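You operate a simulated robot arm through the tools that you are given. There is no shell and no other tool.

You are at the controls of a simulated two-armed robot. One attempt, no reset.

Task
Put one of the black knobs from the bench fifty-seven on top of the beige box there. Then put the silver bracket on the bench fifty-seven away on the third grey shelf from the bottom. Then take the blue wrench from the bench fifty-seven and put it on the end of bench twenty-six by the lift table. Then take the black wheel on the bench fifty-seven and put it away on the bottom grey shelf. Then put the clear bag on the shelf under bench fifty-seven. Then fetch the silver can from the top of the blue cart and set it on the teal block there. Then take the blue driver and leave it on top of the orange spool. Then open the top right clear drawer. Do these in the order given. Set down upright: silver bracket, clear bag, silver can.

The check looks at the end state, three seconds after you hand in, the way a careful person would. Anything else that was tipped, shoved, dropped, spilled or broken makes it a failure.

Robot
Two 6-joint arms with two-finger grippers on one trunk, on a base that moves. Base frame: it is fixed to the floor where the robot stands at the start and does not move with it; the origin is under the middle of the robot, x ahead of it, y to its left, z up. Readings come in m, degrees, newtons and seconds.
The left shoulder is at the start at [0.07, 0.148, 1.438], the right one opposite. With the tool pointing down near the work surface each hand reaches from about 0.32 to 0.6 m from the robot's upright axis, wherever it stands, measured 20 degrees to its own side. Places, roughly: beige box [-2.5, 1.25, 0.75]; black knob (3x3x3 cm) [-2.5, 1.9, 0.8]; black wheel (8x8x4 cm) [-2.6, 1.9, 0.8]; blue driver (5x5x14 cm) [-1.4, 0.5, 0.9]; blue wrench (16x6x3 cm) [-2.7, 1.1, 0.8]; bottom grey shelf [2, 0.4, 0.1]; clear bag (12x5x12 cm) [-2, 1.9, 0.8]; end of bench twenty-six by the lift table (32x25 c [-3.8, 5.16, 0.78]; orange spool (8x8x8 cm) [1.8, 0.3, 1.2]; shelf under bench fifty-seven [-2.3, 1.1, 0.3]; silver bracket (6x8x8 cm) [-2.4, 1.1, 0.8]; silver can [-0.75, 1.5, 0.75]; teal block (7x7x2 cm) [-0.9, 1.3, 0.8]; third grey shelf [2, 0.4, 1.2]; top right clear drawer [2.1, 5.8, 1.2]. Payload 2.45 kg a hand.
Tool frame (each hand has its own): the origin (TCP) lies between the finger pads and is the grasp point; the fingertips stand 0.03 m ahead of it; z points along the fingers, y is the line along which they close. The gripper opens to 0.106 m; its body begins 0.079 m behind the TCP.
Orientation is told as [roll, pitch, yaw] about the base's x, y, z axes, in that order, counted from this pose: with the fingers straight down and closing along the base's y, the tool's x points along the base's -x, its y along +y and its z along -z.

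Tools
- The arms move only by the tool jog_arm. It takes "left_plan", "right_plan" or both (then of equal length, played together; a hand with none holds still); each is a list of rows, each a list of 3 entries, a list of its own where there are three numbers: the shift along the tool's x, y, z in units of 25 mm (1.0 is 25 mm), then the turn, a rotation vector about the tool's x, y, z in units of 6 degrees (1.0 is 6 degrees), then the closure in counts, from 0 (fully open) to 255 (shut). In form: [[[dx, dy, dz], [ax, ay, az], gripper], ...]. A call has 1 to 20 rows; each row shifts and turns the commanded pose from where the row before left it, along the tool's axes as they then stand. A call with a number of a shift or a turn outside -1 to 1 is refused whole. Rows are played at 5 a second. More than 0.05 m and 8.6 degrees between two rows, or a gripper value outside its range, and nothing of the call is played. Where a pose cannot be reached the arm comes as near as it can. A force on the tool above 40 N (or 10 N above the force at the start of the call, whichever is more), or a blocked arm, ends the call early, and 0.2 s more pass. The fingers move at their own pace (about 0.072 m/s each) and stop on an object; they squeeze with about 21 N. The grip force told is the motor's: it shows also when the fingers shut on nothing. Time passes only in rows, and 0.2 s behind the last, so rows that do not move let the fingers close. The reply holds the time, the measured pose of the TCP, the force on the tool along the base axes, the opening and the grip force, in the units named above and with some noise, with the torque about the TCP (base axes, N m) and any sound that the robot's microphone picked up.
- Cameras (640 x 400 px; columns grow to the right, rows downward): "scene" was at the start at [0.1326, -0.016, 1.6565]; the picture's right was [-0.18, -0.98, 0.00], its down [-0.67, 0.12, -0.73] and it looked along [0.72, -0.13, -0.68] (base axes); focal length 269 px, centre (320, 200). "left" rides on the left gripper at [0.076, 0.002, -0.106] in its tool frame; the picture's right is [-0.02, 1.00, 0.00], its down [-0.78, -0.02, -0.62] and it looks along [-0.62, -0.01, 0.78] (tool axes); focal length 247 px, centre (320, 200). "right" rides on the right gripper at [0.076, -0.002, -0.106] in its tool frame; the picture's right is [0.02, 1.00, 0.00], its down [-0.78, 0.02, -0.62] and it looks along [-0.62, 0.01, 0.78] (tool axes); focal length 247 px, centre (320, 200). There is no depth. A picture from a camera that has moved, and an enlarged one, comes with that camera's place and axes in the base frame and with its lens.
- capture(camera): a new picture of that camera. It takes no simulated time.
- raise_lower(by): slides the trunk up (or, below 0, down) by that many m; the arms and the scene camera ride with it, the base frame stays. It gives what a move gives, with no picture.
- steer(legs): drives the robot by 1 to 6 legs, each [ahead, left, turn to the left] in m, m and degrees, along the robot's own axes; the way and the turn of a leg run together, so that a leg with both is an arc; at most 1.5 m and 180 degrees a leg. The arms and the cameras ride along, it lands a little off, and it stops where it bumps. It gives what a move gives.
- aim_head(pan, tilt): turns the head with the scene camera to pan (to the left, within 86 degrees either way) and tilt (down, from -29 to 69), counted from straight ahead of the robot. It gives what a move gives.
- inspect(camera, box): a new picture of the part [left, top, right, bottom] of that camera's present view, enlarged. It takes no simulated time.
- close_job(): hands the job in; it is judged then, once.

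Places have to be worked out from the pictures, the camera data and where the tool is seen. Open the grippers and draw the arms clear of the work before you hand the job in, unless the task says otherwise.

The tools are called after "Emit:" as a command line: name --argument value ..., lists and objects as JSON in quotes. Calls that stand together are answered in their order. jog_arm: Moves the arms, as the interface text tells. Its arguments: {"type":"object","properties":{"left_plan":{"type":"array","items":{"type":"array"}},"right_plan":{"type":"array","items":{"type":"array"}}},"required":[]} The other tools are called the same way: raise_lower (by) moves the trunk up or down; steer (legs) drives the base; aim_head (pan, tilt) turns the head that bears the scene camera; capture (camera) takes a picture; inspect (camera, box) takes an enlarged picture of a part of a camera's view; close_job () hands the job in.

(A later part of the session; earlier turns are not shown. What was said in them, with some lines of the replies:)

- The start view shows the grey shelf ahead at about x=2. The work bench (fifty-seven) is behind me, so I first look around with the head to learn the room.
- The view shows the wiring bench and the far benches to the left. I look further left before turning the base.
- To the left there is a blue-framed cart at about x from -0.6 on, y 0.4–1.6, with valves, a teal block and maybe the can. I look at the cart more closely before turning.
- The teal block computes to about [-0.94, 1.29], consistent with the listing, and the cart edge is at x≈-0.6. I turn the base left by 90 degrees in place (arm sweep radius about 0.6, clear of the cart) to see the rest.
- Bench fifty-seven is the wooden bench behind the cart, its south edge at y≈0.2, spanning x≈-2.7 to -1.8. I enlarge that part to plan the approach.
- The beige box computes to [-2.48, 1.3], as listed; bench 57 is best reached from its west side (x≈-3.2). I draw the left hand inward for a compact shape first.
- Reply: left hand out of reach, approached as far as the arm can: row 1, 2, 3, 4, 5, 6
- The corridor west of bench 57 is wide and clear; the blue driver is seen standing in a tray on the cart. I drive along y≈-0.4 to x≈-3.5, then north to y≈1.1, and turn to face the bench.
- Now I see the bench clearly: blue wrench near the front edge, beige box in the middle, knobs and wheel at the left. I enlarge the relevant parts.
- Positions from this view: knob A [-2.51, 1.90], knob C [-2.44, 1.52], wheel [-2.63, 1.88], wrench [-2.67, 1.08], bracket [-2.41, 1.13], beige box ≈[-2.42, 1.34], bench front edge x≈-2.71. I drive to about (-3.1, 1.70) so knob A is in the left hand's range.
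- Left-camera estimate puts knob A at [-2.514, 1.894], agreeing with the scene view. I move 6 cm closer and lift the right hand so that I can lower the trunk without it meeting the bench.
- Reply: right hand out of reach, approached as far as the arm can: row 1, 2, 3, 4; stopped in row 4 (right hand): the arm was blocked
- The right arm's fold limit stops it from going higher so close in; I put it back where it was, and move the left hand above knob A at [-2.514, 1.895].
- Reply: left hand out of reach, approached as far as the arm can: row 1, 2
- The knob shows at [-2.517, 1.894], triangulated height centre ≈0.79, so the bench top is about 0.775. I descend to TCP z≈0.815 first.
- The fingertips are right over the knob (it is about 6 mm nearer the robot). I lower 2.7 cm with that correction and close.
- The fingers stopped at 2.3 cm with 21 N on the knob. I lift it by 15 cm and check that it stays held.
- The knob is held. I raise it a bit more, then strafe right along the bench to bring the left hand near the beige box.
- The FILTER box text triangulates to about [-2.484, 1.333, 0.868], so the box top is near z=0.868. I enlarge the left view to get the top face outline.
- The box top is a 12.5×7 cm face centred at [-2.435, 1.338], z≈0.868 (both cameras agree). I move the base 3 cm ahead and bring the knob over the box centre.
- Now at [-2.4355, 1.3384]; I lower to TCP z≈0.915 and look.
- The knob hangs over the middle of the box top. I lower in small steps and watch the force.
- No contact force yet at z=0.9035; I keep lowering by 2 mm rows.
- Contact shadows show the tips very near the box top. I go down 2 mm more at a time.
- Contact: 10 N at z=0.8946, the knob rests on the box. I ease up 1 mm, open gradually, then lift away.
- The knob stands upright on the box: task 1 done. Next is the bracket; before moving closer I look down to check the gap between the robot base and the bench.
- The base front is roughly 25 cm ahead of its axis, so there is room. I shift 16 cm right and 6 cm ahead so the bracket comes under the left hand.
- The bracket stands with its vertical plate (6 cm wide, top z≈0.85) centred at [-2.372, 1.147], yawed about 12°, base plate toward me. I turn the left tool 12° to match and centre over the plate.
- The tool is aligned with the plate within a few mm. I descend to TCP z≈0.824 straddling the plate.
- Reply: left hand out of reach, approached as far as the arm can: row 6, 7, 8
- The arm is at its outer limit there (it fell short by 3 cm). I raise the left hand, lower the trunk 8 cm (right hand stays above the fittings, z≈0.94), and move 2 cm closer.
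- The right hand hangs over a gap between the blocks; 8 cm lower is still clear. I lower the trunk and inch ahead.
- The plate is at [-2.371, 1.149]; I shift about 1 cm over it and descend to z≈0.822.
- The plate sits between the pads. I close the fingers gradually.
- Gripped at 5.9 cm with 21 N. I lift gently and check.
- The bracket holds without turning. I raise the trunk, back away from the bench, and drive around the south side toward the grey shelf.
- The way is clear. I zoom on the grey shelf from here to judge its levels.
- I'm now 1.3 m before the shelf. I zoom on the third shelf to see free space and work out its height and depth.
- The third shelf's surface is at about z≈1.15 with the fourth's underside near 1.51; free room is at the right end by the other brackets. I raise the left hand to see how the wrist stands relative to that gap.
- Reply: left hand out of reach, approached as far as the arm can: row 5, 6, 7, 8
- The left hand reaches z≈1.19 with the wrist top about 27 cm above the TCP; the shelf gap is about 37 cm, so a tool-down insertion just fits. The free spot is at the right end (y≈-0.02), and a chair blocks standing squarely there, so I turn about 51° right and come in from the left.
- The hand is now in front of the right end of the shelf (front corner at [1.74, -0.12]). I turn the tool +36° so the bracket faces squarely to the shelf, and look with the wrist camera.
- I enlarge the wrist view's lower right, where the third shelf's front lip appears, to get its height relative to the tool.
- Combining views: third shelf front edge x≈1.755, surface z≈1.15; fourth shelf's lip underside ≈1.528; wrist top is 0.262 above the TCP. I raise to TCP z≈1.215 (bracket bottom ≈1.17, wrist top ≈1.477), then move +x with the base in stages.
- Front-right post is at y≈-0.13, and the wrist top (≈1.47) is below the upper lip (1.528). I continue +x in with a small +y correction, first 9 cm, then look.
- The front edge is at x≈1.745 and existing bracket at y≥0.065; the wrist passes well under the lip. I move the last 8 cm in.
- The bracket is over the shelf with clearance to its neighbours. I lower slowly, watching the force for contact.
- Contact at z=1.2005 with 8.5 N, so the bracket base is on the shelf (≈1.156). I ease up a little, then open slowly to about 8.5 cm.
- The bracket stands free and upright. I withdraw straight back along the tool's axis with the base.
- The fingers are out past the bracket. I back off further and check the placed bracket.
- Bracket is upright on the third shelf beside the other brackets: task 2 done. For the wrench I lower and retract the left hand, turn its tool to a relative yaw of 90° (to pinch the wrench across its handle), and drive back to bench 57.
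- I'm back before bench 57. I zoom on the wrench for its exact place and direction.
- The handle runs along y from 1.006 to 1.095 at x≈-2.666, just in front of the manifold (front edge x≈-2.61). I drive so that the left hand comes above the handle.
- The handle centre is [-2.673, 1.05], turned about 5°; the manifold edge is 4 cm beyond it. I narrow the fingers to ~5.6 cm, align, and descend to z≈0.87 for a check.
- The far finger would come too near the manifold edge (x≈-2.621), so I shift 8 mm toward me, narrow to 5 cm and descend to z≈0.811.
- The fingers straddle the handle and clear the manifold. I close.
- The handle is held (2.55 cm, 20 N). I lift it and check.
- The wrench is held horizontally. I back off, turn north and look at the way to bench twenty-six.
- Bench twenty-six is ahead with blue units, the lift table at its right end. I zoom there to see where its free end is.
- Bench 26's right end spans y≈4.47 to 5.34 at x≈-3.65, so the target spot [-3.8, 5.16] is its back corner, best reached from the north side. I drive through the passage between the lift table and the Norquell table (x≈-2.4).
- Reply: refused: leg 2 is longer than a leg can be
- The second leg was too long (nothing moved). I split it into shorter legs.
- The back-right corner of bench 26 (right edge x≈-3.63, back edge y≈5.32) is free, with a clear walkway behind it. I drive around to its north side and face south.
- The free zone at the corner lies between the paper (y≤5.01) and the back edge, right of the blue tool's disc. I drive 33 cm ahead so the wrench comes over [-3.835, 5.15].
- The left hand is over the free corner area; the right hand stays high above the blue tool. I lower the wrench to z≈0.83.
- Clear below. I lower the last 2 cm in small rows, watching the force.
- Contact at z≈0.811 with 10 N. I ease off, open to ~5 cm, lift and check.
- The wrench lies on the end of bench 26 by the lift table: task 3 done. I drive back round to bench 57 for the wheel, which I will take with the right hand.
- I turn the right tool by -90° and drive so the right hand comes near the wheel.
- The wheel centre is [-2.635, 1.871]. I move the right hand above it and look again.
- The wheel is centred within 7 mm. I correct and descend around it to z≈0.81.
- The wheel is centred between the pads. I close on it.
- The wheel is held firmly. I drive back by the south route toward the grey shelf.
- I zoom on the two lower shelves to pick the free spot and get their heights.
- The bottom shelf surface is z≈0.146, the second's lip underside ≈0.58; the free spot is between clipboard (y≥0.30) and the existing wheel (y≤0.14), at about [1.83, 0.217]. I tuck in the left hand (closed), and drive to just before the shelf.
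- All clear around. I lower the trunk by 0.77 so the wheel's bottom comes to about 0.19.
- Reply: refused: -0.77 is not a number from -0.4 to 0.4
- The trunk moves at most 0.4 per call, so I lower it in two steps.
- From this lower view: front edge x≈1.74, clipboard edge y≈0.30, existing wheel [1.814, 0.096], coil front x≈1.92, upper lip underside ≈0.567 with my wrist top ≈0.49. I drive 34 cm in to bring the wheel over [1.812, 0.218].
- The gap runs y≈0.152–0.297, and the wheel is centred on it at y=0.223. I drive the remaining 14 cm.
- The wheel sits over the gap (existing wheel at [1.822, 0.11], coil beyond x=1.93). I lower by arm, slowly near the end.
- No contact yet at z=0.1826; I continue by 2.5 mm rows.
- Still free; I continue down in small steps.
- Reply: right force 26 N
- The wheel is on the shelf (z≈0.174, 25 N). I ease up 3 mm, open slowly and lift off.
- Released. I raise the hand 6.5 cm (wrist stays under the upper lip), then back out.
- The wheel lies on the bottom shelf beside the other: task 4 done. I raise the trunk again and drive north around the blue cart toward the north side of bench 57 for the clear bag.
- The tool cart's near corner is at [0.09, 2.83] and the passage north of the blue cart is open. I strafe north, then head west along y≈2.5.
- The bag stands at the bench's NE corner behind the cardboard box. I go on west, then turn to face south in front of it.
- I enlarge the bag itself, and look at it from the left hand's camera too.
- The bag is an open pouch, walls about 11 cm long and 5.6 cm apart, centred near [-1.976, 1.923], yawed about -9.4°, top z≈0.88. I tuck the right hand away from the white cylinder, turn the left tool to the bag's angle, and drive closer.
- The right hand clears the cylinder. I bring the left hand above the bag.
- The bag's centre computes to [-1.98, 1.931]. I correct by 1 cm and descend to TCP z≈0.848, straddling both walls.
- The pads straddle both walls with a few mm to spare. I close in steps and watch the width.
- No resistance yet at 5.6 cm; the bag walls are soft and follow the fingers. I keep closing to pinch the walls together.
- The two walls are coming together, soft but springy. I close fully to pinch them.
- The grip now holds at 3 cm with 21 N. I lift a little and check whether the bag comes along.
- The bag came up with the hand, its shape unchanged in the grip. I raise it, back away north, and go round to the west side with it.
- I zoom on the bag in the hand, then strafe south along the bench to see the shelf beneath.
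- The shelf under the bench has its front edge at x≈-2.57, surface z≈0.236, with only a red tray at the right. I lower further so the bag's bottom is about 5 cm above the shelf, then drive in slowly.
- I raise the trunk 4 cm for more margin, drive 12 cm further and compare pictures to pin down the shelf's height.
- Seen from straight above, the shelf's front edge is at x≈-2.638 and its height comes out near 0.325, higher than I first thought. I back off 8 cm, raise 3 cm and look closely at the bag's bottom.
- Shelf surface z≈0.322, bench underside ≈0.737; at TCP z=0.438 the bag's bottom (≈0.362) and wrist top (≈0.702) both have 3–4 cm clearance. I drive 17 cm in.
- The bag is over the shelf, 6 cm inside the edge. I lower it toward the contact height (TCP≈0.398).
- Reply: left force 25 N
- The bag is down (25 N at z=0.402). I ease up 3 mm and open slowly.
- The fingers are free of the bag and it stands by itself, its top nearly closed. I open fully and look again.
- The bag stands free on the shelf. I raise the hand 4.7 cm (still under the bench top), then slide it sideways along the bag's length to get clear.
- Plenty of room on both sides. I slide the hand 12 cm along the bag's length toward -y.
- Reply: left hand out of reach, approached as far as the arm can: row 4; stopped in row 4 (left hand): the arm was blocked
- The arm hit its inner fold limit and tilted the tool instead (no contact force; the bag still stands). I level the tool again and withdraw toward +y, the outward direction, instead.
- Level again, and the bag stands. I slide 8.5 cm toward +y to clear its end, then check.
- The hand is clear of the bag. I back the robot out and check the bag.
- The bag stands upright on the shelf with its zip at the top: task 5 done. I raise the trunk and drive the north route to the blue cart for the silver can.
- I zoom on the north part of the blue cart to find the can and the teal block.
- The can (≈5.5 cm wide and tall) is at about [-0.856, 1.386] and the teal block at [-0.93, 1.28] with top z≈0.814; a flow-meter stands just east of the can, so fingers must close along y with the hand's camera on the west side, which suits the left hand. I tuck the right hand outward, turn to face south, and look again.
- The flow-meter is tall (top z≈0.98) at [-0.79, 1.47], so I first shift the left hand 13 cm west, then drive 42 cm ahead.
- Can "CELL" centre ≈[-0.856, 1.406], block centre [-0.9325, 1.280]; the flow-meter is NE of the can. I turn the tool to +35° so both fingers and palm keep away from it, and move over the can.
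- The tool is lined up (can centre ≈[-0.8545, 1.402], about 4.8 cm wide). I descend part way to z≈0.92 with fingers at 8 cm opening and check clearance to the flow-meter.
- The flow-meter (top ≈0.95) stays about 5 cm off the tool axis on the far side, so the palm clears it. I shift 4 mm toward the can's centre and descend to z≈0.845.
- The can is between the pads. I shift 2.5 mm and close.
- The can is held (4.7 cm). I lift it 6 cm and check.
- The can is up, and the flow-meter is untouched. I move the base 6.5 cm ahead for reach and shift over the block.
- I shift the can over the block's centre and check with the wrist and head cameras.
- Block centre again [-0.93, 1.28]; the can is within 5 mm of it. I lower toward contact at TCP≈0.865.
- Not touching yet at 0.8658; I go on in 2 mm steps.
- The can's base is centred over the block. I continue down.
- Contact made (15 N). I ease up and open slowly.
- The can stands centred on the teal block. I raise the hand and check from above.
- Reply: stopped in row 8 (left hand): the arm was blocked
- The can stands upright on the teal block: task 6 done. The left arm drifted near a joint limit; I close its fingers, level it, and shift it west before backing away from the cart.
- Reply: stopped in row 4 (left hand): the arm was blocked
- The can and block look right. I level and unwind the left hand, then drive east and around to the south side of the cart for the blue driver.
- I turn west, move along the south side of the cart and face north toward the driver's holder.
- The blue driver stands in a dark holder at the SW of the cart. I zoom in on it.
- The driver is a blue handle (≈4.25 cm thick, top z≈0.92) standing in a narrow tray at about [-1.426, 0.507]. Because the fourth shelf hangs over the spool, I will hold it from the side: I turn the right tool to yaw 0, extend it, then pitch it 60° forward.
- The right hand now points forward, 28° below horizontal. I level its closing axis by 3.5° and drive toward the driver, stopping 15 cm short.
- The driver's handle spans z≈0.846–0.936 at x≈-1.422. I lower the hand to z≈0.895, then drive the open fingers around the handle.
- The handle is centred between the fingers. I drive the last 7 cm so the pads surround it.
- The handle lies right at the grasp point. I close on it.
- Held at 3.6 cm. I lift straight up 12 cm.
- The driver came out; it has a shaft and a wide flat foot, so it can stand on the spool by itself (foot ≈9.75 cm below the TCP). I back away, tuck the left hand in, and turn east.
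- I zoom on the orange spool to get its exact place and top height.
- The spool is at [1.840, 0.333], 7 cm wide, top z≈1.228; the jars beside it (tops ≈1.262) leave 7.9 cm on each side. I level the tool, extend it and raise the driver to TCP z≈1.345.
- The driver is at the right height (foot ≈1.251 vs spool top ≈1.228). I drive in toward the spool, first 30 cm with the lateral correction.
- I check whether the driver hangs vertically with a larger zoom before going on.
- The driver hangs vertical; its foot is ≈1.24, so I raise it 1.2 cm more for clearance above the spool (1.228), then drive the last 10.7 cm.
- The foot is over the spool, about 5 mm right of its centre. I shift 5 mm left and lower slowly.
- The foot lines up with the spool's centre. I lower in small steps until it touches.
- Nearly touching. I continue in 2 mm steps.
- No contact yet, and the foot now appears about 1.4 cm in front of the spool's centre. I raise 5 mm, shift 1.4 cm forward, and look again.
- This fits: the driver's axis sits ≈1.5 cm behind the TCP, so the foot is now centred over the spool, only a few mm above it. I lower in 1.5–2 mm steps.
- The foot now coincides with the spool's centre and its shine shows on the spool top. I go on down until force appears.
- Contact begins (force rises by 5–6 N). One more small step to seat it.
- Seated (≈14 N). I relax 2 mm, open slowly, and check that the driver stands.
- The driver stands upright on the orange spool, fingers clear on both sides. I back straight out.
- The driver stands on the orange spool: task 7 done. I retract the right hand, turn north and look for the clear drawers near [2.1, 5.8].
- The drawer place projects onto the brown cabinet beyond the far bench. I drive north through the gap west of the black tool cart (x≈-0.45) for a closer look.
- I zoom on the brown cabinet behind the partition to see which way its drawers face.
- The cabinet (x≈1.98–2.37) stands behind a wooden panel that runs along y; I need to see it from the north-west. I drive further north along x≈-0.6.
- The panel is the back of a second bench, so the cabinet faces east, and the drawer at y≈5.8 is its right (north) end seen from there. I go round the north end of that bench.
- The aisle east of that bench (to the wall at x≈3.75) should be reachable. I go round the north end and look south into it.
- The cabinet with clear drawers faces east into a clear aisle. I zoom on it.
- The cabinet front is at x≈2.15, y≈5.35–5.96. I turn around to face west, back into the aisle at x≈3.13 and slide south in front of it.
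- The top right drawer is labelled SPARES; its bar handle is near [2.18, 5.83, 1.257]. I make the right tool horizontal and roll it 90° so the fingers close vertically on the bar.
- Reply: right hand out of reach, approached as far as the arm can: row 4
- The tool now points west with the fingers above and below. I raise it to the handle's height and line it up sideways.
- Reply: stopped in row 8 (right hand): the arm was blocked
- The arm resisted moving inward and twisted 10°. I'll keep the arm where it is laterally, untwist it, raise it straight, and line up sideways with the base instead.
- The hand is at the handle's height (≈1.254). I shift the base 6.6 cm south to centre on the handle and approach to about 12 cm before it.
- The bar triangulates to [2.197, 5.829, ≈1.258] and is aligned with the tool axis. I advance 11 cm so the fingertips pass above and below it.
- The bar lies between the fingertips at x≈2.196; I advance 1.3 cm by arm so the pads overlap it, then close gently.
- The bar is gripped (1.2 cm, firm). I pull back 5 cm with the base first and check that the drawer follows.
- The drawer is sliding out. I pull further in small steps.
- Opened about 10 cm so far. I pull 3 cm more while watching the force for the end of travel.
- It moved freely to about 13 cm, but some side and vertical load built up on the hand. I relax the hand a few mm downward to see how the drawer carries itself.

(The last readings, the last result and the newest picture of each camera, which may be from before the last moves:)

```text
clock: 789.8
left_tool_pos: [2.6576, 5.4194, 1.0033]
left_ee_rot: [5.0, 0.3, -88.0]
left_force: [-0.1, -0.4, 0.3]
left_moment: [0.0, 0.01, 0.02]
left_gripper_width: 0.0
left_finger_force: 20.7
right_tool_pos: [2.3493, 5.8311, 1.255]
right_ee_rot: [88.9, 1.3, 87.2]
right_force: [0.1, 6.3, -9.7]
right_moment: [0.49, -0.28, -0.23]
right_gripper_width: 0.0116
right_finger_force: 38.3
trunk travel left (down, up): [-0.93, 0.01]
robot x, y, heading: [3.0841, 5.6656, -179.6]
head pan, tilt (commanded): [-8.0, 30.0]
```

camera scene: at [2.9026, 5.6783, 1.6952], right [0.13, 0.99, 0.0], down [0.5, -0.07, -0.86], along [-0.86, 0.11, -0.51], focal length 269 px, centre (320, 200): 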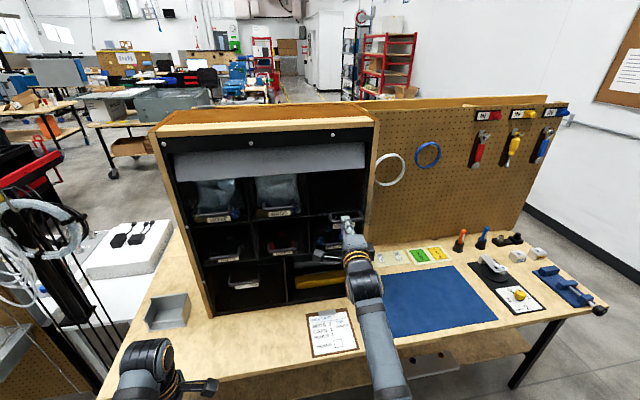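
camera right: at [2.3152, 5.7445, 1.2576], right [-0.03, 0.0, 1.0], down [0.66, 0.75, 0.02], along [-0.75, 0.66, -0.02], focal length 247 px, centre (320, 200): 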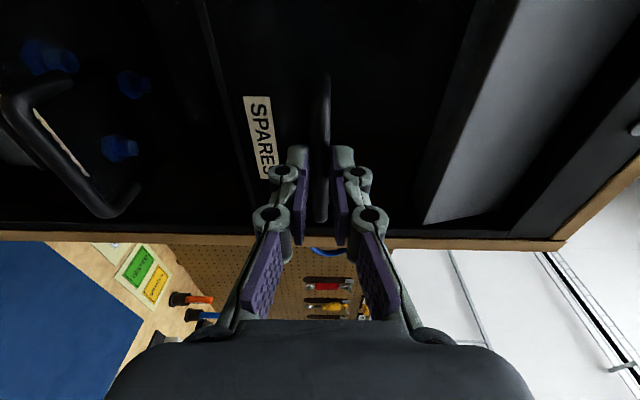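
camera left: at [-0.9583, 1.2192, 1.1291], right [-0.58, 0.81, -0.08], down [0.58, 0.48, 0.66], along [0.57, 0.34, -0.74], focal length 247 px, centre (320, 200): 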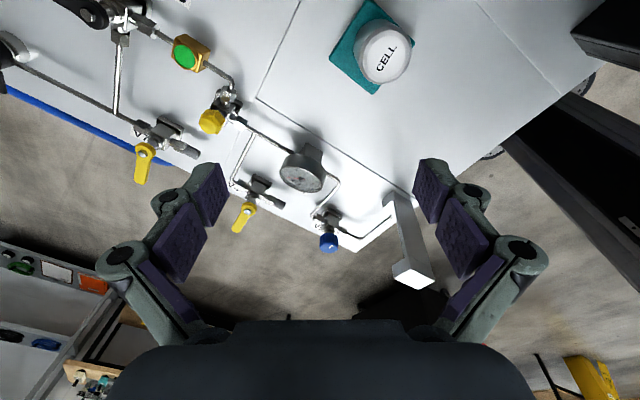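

The handle's height doesn't change, so the drawer is firmly guided. I pull it some more, 3 cm at a time.

Emit:
steer --legs '[[-0.035, 0, 0]]'

Emit:
steer --legs '[[-0.03, 0, 0]]'

Emit:
capture --camera "scene"

```text
clock: 790.6
left_tool_pos: [2.6867, 5.4211, 1.0028]
left_ee_rot: [5.1, 0.4, -88.0]
left_force: [0.1, -0.2, 0.2]
left_moment: [0.03, -0.04, -0.01]
left_gripper_width: 0.0
left_finger_force: 20.4
right_tool_pos: [2.3792, 5.834, 1.2548]
right_ee_rot: [89.1, 1.3, 87.2]
right_force: [-2.0, 10.0, -4.2]
right_moment: [0.4, 0.03, -0.35]
right_gripper_width: 0.0115
right_finger_force: 38.0
trunk travel left (down, up): [-0.93, 0.01]
robot x, y, heading: [3.1181, 5.665, -179.6]
head pan, tilt (commanded): [-8.0, 30.0]
```

```text
clock: 791.5
left_tool_pos: [2.7175, 5.4194, 1.0026]
left_ee_rot: [5.1, 0.5, -88.1]
left_force: [-0.5, 0.5, -0.6]
left_moment: [-0.01, -0.07, -0.02]
left_gripper_width: 0.0
left_finger_force: 21.5
right_tool_pos: [2.4086, 5.8305, 1.2544]
right_ee_rot: [89.2, 1.2, 87.2]
right_force: [-0.9, -0.2, -0.2]
right_moment: [0.0, 0.05, 0.02]
right_gripper_width: 0.0
right_finger_force: 29.4
trunk travel left (down, up): [-0.93, 0.01]
robot x, y, heading: [3.1451, 5.6663, -179.6]
head pan, tilt (commanded): [-8.0, 30.0]
```

```text
taken
camera scene: at [2.9989, 5.6769, 1.6953], right [0.13, 0.99, 0.0], down [0.5, -0.07, -0.86], along [-0.86, 0.11, -0.5], focal length 269 px, centre (320, 200)
```

scene: 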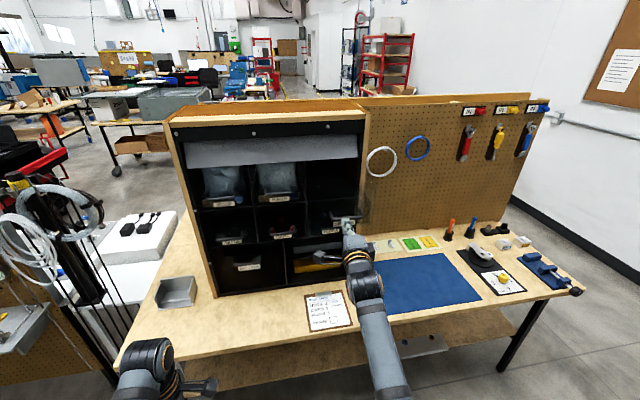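

The fingers slipped off the bar, apparently at the end of travel. I back off and look at the drawer.

Emit:
steer --legs '[[-0.12, 0, 0]]'

Emit:
aim_head --pan -5 --tilt 28

Emit:
capture --camera "scene"

Emit:
inspect --camera "scene" --box '[240, 110, 440, 235]'

Emit:
capture --camera "right"

```text
clock: 792.7
left_tool_pos: [2.8398, 5.4203, 1.0037]
left_ee_rot: [4.8, 0.6, -88.1]
left_force: [0.0, -0.2, 0.1]
left_moment: [0.02, 0.0, 0.0]
left_gripper_width: 0.0
left_finger_force: 21.1
right_tool_pos: [2.5321, 5.8314, 1.2571]
right_ee_rot: [89.2, 1.2, 87.1]
right_force: [-0.5, -0.1, -0.6]
right_moment: [0.0, 0.0, 0.0]
right_gripper_width: 0.0
right_finger_force: 28.8
trunk travel left (down, up): [-0.93, 0.01]
robot x, y, heading: [3.2684, 5.6666, -179.5]
head pan, tilt (commanded): [-8.0, 30.0]
```

```text
clock: 793.3
left_tool_pos: [2.8421, 5.4205, 1.0044]
left_ee_rot: [4.8, 0.6, -88.0]
left_force: [0.0, 0.5, -0.3]
left_moment: [-0.01, 0.01, 0.04]
left_gripper_width: 0.0
left_finger_force: 21.0
right_tool_pos: [2.5336, 5.8312, 1.2594]
right_ee_rot: [89.5, 1.2, 87.1]
right_force: [-0.5, 0.3, -0.5]
right_moment: [0.01, -0.01, -0.01]
right_gripper_width: 0.0
right_finger_force: 28.4
trunk travel left (down, up): [-0.93, 0.01]
robot x, y, heading: [3.2657, 5.6704, -179.4]
head pan, tilt (commanded): [-5.0, 28.0]
```

```text
taken
camera scene: at [3.1236, 5.6722, 1.6991], right [0.08, 1.0, 0.0], down [0.47, -0.04, -0.88], along [-0.88, 0.07, -0.47], focal length 269 px, centre (320, 200)
```

scene: 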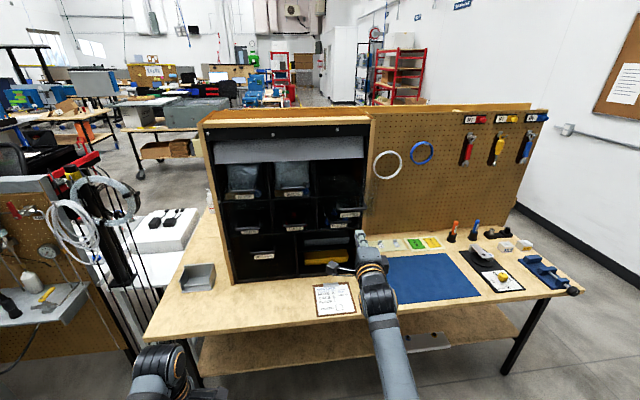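

```text
3.20 times, centred on (340, 172) of scene
camera zoom: at [3.1236, 5.6722, 1.6991], right [0.08, 1.0, 0.0], down [0.47, -0.04, -0.88], along [-0.88, 0.07, -0.47], focal length 861 px, centre (256, 288)
```

zoom: 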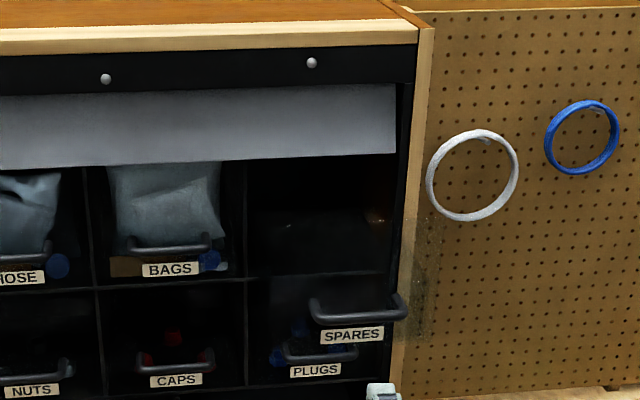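

```text
taken
camera right: at [2.636, 5.7503, 1.2598], right [-0.01, 0.0, 1.0], down [0.66, 0.75, 0.01], along [-0.75, 0.66, -0.01], focal length 247 px, centre (320, 200)
```

right: 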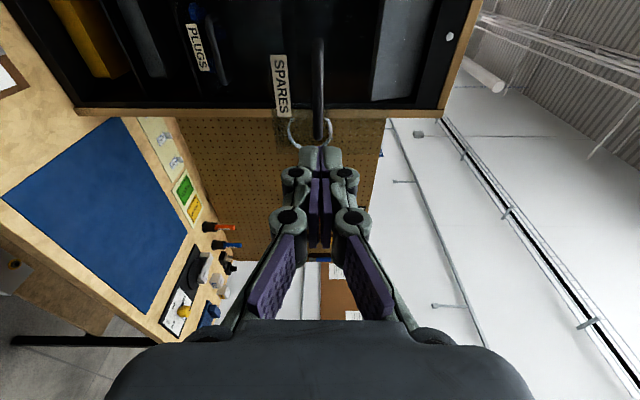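

The SPARES drawer stands open by about 16 cm (bar now at x≈2.35), at its end of travel: task 8 done. I open both grippers and move the robot clear of the bench.

Emit:
jog_arm --left_plan '[[[0, 0, 0], [0, 0, 0], 150], [[0, 0, 0], [0, 0, 0], 60], [[0, 0, 0], [0, 0, 0], 0], [[0, 0, 0], [0, 0, 0], 0]]' --right_plan '[[[0, 0, 0], [0, 0, 0], 150], [[0, 0, 0], [0, 0, 0], 60], [[0, 0, 0], [0, 0, 0], 0], [[0, 0, 0], [0, 0, 0], 0]]'

Emit:
steer --legs '[[-0.05, 0, 0], [0, -1.3, 0]]'

Emit:
aim_head --pan 45 --tilt 22

Emit:
capture --camera "scene"

Emit:
inspect --camera "scene" --box '[200, 80, 440, 230]'

```text
clock: 794.3
left_tool_pos: [2.842, 5.4206, 1.0047]
left_ee_rot: [4.8, 0.5, -88.2]
left_force: [0.2, 0.6, 0.5]
left_moment: [-0.03, 0.01, -0.01]
left_gripper_width: 0.1057
left_finger_force: 0.1
right_tool_pos: [2.5338, 5.8319, 1.2582]
right_ee_rot: [89.4, 1.2, 87.1]
right_force: [-0.6, -0.1, -0.1]
right_moment: [0.02, -0.02, 0.02]
right_gripper_width: 0.1055
right_finger_force: 0.2
trunk travel left (down, up): [-0.93, 0.01]
robot x, y, heading: [3.2676, 5.6651, -179.6]
head pan, tilt (commanded): [-5.0, 28.0]
```

```text
clock: 801.4
left_tool_pos: [2.8754, 6.7174, 1.0046]
left_ee_rot: [4.8, 0.6, -87.1]
left_force: [0.1, -0.7, -0.1]
left_moment: [-0.01, 0.0, 0.0]
left_gripper_width: 0.1062
left_finger_force: 0.0
right_tool_pos: [2.5628, 7.1228, 1.2593]
right_ee_rot: [89.4, 1.2, 88.1]
right_force: [-0.6, -0.8, -0.1]
right_moment: [-0.02, 0.0, -0.04]
right_gripper_width: 0.106
right_finger_force: 0.1
trunk travel left (down, up): [-0.93, 0.01]
robot x, y, heading: [3.2962, 6.9746, -178.5]
head pan, tilt (commanded): [-5.0, 28.0]
```

```text
clock: 802.6
left_tool_pos: [2.8757, 6.717, 1.0041]
left_ee_rot: [4.8, 0.6, -87.2]
left_force: [0.0, 0.4, -0.2]
left_moment: [0.01, -0.04, 0.0]
left_gripper_width: 0.1058
left_finger_force: 0.1
right_tool_pos: [2.563, 7.1233, 1.2593]
right_ee_rot: [89.3, 1.3, 88.2]
right_force: [0.3, 0.6, 0.2]
right_moment: [0.01, 0.01, 0.0]
right_gripper_width: 0.1058
right_finger_force: 0.0
trunk travel left (down, up): [-0.93, 0.01]
robot x, y, heading: [3.297, 6.9727, -178.7]
head pan, tilt (commanded): [45.0, 22.0]
```

```text
taken
camera scene: at [3.1826, 6.9005, 1.7089], right [-0.72, 0.69, 0.0], down [0.26, 0.27, -0.93], along [-0.64, -0.67, -0.37], focal length 269 px, centre (320, 200)
```

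scene: 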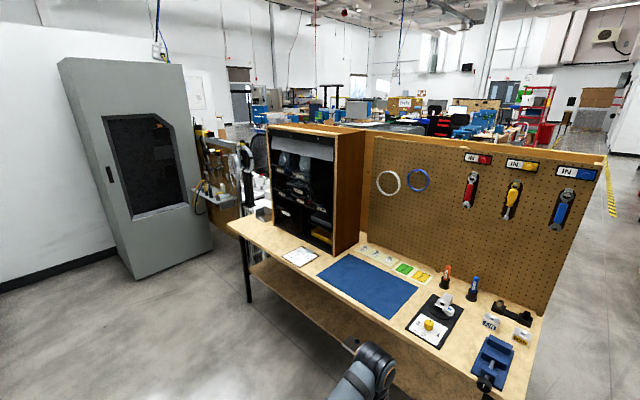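

```text
2.67 times, centred on (320, 155) of scene
camera zoom: at [3.1826, 6.9005, 1.7089], right [-0.72, 0.69, 0.0], down [0.26, 0.27, -0.93], along [-0.64, -0.67, -0.37], focal length 718 px, centre (320, 320)
```

zoom: 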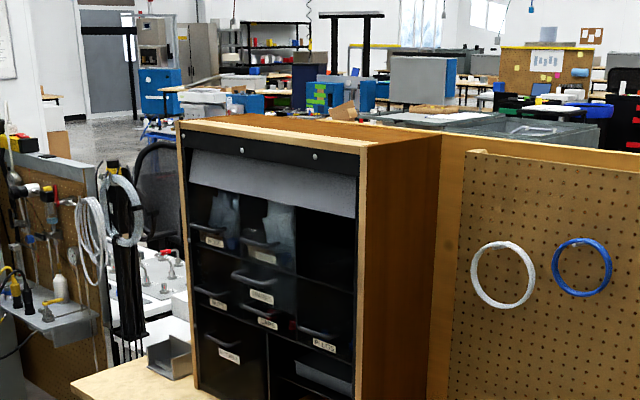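

The drawer is seen standing open from the side. Before handing in I make one last inspection tour of the bag and the bench; first I draw in the right hand.

Emit:
jog_arm --right_plan '[[[0, -0.5, -0.5], [0, 0, 0], 0], [[0, -0.8, -0.6], [0, 0, 0], 0], [[0, -0.9, -0.7], [0, 0, 0], 0], [[0, -0.9, -0.7], [0, 0, 0], 0], [[0, -0.9, -0.7], [0, 0, 0], 0], [[0, -0.9, -0.7], [0, 0, 0], 0], [[0, -0.9, -0.7], [0, 0, 0], 0], [[0, -0.9, -0.7], [0, 0, 0], 0]]'

Emit:
steer --legs '[[0, -0.6, -1.3], [1.2, 0, 0], [0.9, 0, 0], [0.6, 0.6, 0], [1.0, 0.25, 0]]'

```text
clock: 804.4
left_tool_pos: [2.8767, 6.7174, 1.0049]
left_ee_rot: [4.7, 0.5, -87.2]
left_force: [0.7, 0.0, -0.4]
left_moment: [-0.02, 0.0, -0.01]
left_gripper_width: 0.1059
left_finger_force: 0.0
right_tool_pos: [2.6886, 7.1196, 1.1042]
right_ee_rot: [89.5, 1.1, 88.1]
right_force: [0.4, -0.3, -0.8]
right_moment: [0.04, -0.01, -0.04]
right_gripper_width: 0.1059
right_finger_force: 0.0
right hand out of reach, approached as far as the arm can: row 7
trunk travel left (down, up): [-0.93, 0.01]
robot x, y, heading: [3.2967, 6.9715, -178.5]
head pan, tilt (commanded): [45.0, 22.0]
```

```text
clock: 826.8
left_tool_pos: [-0.8502, 6.5112, 1.0053]
left_ee_rot: [4.7, 0.6, -89.2]
left_force: [-0.8, -0.5, -0.4]
left_moment: [0.02, 0.01, -0.01]
left_gripper_width: 0.1059
left_finger_force: 0.0
right_tool_pos: [-1.0242, 6.9201, 1.102]
right_ee_rot: [89.4, 0.6, 86.2]
right_force: [-0.5, -0.2, 0.5]
right_moment: [-0.01, -0.01, -0.01]
right_gripper_width: 0.1063
right_finger_force: 0.1
trunk travel left (down, up): [-0.93, 0.01]
robot x, y, heading: [-0.4224, 6.7481, 179.5]
head pan, tilt (commanded): [45.0, 22.0]
```

I turn south, go back through the gap west of the tool cart, then west along y≈2.55 toward bench 57.

Emit:
steer --legs '[[0, 0, 90.5], [1.5, -0.05, 0], [1.5, 0, 0], [1.15, 0, 0], [0, 0, -90]]'

Emit:
steer --legs '[[1.4, 0, 0], [1.4, 0, 0], [0.2, 0, 0], [0, 0, 130]]'

Emit:
aim_head --pan 0 --tilt 30

Emit:
capture --camera "scene"

```text
refused: leg 2 is longer than a leg can be; nothing moved
```

```text
clock: 846.9
left_tool_pos: [-2.9537, 6.622, 1.0058]
left_ee_rot: [4.8, 0.4, 39.9]
left_force: [-1.1, 0.4, 0.2]
left_moment: [0.0, 0.01, 0.02]
left_gripper_width: 0.1062
left_finger_force: 0.1
right_tool_pos: [-3.1616, 6.2314, 1.1021]
right_ee_rot: [89.4, 0.5, -144.7]
right_force: [0.1, 0.5, -0.2]
right_moment: [0.01, 0.02, -0.02]
right_gripper_width: 0.1059
right_finger_force: 0.1
trunk travel left (down, up): [-0.93, 0.01]
robot x, y, heading: [-3.4132, 6.807, -51.5]
head pan, tilt (commanded): [45.0, 22.0]
```

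```text
clock: 848.0
left_tool_pos: [-2.9554, 6.6229, 1.0045]
left_ee_rot: [4.7, 0.6, 39.9]
left_force: [0.5, 0.5, -0.8]
left_moment: [-0.01, 0.05, -0.03]
left_gripper_width: 0.106
left_finger_force: 0.1
right_tool_pos: [-3.1617, 6.2324, 1.1024]
right_ee_rot: [89.4, 0.5, -144.7]
right_force: [-0.1, 0.4, 0.0]
right_moment: [0.01, 0.0, 0.02]
right_gripper_width: 0.1062
right_finger_force: 0.2
trunk travel left (down, up): [-0.93, 0.01]
robot x, y, heading: [-3.4117, 6.81, -51.7]
head pan, tilt (commanded): [0.0, 30.0]
```

```text
taken
camera scene: at [-3.3213, 6.6935, 1.6961], right [-0.78, -0.62, 0.0], down [-0.31, 0.39, -0.87], along [0.54, -0.68, -0.5], focal length 269 px, centre (320, 200)
```

scene: 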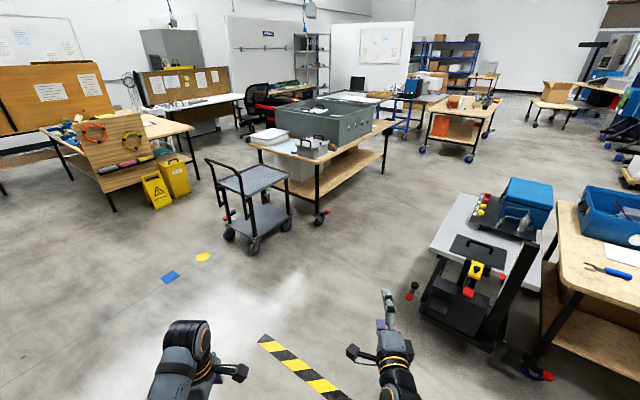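

My first call was refused, and the second still ran, so the robot drove west along the open north walkway; it travelled the full distance without any bump, and the view shows everything standing (the wrench lies in place). I now face south and go down the known passage at x≈-2.4.

Emit:
steer --legs '[[0, 0, -38.3], [0, 1.0, 0]]'

```text
clock: 855.0
left_tool_pos: [-2.1648, 6.3816, 1.0049]
left_ee_rot: [4.8, 0.5, 1.7]
left_force: [0.3, -0.9, -0.7]
left_moment: [0.03, 0.01, 0.0]
left_gripper_width: 0.1061
left_finger_force: 0.0
right_tool_pos: [-2.57, 6.2048, 1.1014]
right_ee_rot: [89.4, 0.5, 176.9]
right_force: [-0.1, 0.5, -0.1]
right_moment: [-0.01, -0.01, 0.0]
right_gripper_width: 0.1061
right_finger_force: 0.1
trunk travel left (down, up): [-0.93, 0.01]
robot x, y, heading: [-2.4102, 6.8072, -89.7]
head pan, tilt (commanded): [0.0, 30.0]
```

Aligned at (-2.41, 6.81) facing south. I drive down the passage.

Emit:
steer --legs '[[1.4, 0, 0], [1.4, 0, 0], [0.6, 0, 0], [0.7, -0.55, 0], [0.45, -0.5, 0]]'

Emit:
aim_head --pan 35 --tilt 35

Emit:
capture --camera "scene"

```text
clock: 879.2
left_tool_pos: [-3.2163, 1.8232, 1.0052]
left_ee_rot: [4.7, 0.6, 1.3]
left_force: [-0.2, 0.0, 0.3]
left_moment: [-0.04, 0.04, 0.01]
left_gripper_width: 0.1059
left_finger_force: 0.0
right_tool_pos: [-3.6252, 1.6467, 1.1029]
right_ee_rot: [89.4, 0.3, 176.5]
right_force: [0.6, 0.0, -0.9]
right_moment: [0.02, -0.01, 0.03]
right_gripper_width: 0.1062
right_finger_force: 0.1
trunk travel left (down, up): [-0.93, 0.01]
robot x, y, heading: [-3.4623, 2.2465, -90.5]
head pan, tilt (commanded): [0.0, 30.0]
```

```text
clock: 880.2
left_tool_pos: [-3.2176, 1.8229, 1.0047]
left_ee_rot: [4.8, 0.6, 1.4]
left_force: [1.1, -0.2, -0.4]
left_moment: [0.0, 0.02, -0.04]
left_gripper_width: 0.106
left_finger_force: 0.1
right_tool_pos: [-3.6257, 1.648, 1.1021]
right_ee_rot: [89.4, 0.3, 176.6]
right_force: [-1.1, -0.1, 0.6]
right_moment: [0.01, 0.04, 0.02]
right_gripper_width: 0.1057
right_finger_force: 0.1
trunk travel left (down, up): [-0.93, 0.01]
robot x, y, heading: [-3.4567, 2.2478, -90.2]
head pan, tilt (commanded): [35.0, 35.0]
```

```text
taken
camera scene: at [-3.4082, 2.1259, 1.6883], right [-0.82, -0.57, 0.0], down [-0.33, 0.47, -0.82], along [0.47, -0.67, -0.57], focal length 269 px, centre (320, 200)
```

scene: 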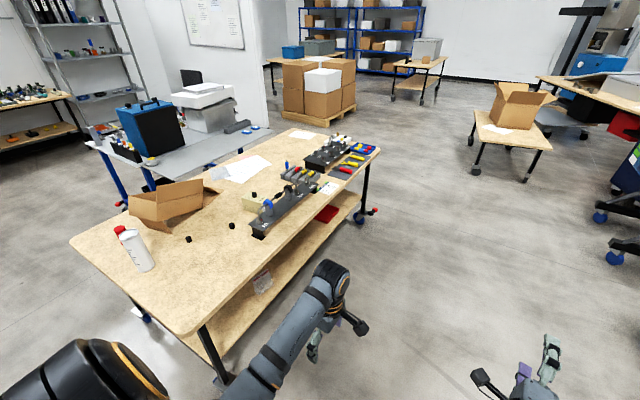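

I zoom on the shelf under the bench and on the bench top.

Emit:
inspect --camera "scene" --box '[200, 240, 320, 320]'

Emit:
inspect --camera "scene" --box '[180, 140, 340, 260]'

Emit:
inspect --camera "scene" --box '[0, 0, 160, 130]'

```text
5.00 times, centred on (260, 280) of scene
camera zoom: at [-3.4082, 2.1259, 1.6883], right [-0.82, -0.57, 0.0], down [-0.33, 0.47, -0.82], along [0.47, -0.67, -0.57], focal length 1346 px, centre (620, -200)
```

zoom: 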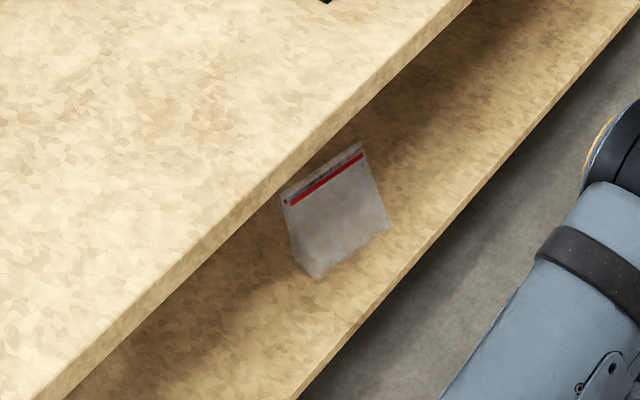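

```text
3.33 times, centred on (260, 200) of scene
camera zoom: at [-3.4082, 2.1259, 1.6883], right [-0.82, -0.57, 0.0], down [-0.33, 0.47, -0.82], along [0.47, -0.67, -0.57], focal length 897 px, centre (520, 200)
```

zoom: 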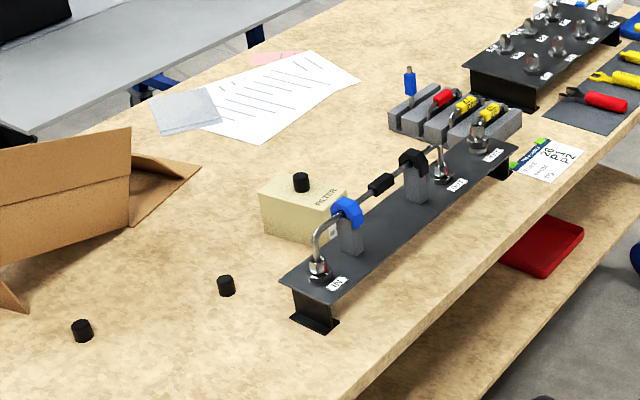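

```text
3.08 times, centred on (80, 65) of scene
camera zoom: at [-3.4082, 2.1259, 1.6883], right [-0.82, -0.57, 0.0], down [-0.33, 0.47, -0.82], along [0.47, -0.67, -0.57], focal length 828 px, centre (1058, 615)
```

zoom: 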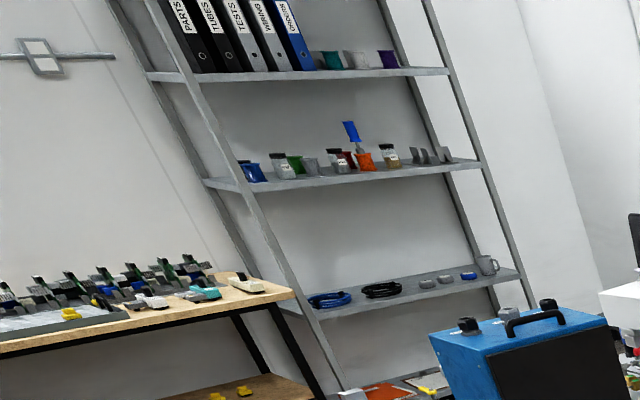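

Everything checks out: the bag stands upright on the shelf under the bench, the knob is on the beige box, and across the room the driver stands on the orange spool. Both grippers are open and the arms hang clear of everything, so I hand in the job.

Emit:
close_job

```text
The job is handed in.
```

I did all eight tasks in the order given and handed the job in. Each final position below is what I saw in the camera pictures afterwards.

1. **Black knob:** it stands on top of the beige box on bench 57.
2. **Silver bracket:** it is upright at the right end of the third grey shelf, beside the two brackets already there.
3. **Blue wrench:** it lies on the end of bench 26 by the lift table.
4. **Black wheel:** it lies flat on the bottom grey shelf, next to the other wheel.
5. **Clear bag:** it stands on the shelf under bench 57. It is a soft open pouch. The grip left its top nearly closed, and it leaned slightly just after release, but it was still upright when I checked at the end.
6. **Silver can:** it is upright on the teal block on the blue cart.
7. **Blue driver:** it stands on its flat foot on top of the orange spool.
8. **Top right clear drawer (labelled SPARES):** it is open about 16 cm. The fingers slipped off the handle there, which I took as the end of its travel.

**Unplanned move:** after the last task, one drive command was refused and the next one ran anyway, taking the robot 3 m west along the open north walkway. It covered the full distance without stopping for a bump, and nothing looked disturbed afterwards.

I handed in with both grippers open and both arms clear of the benches.
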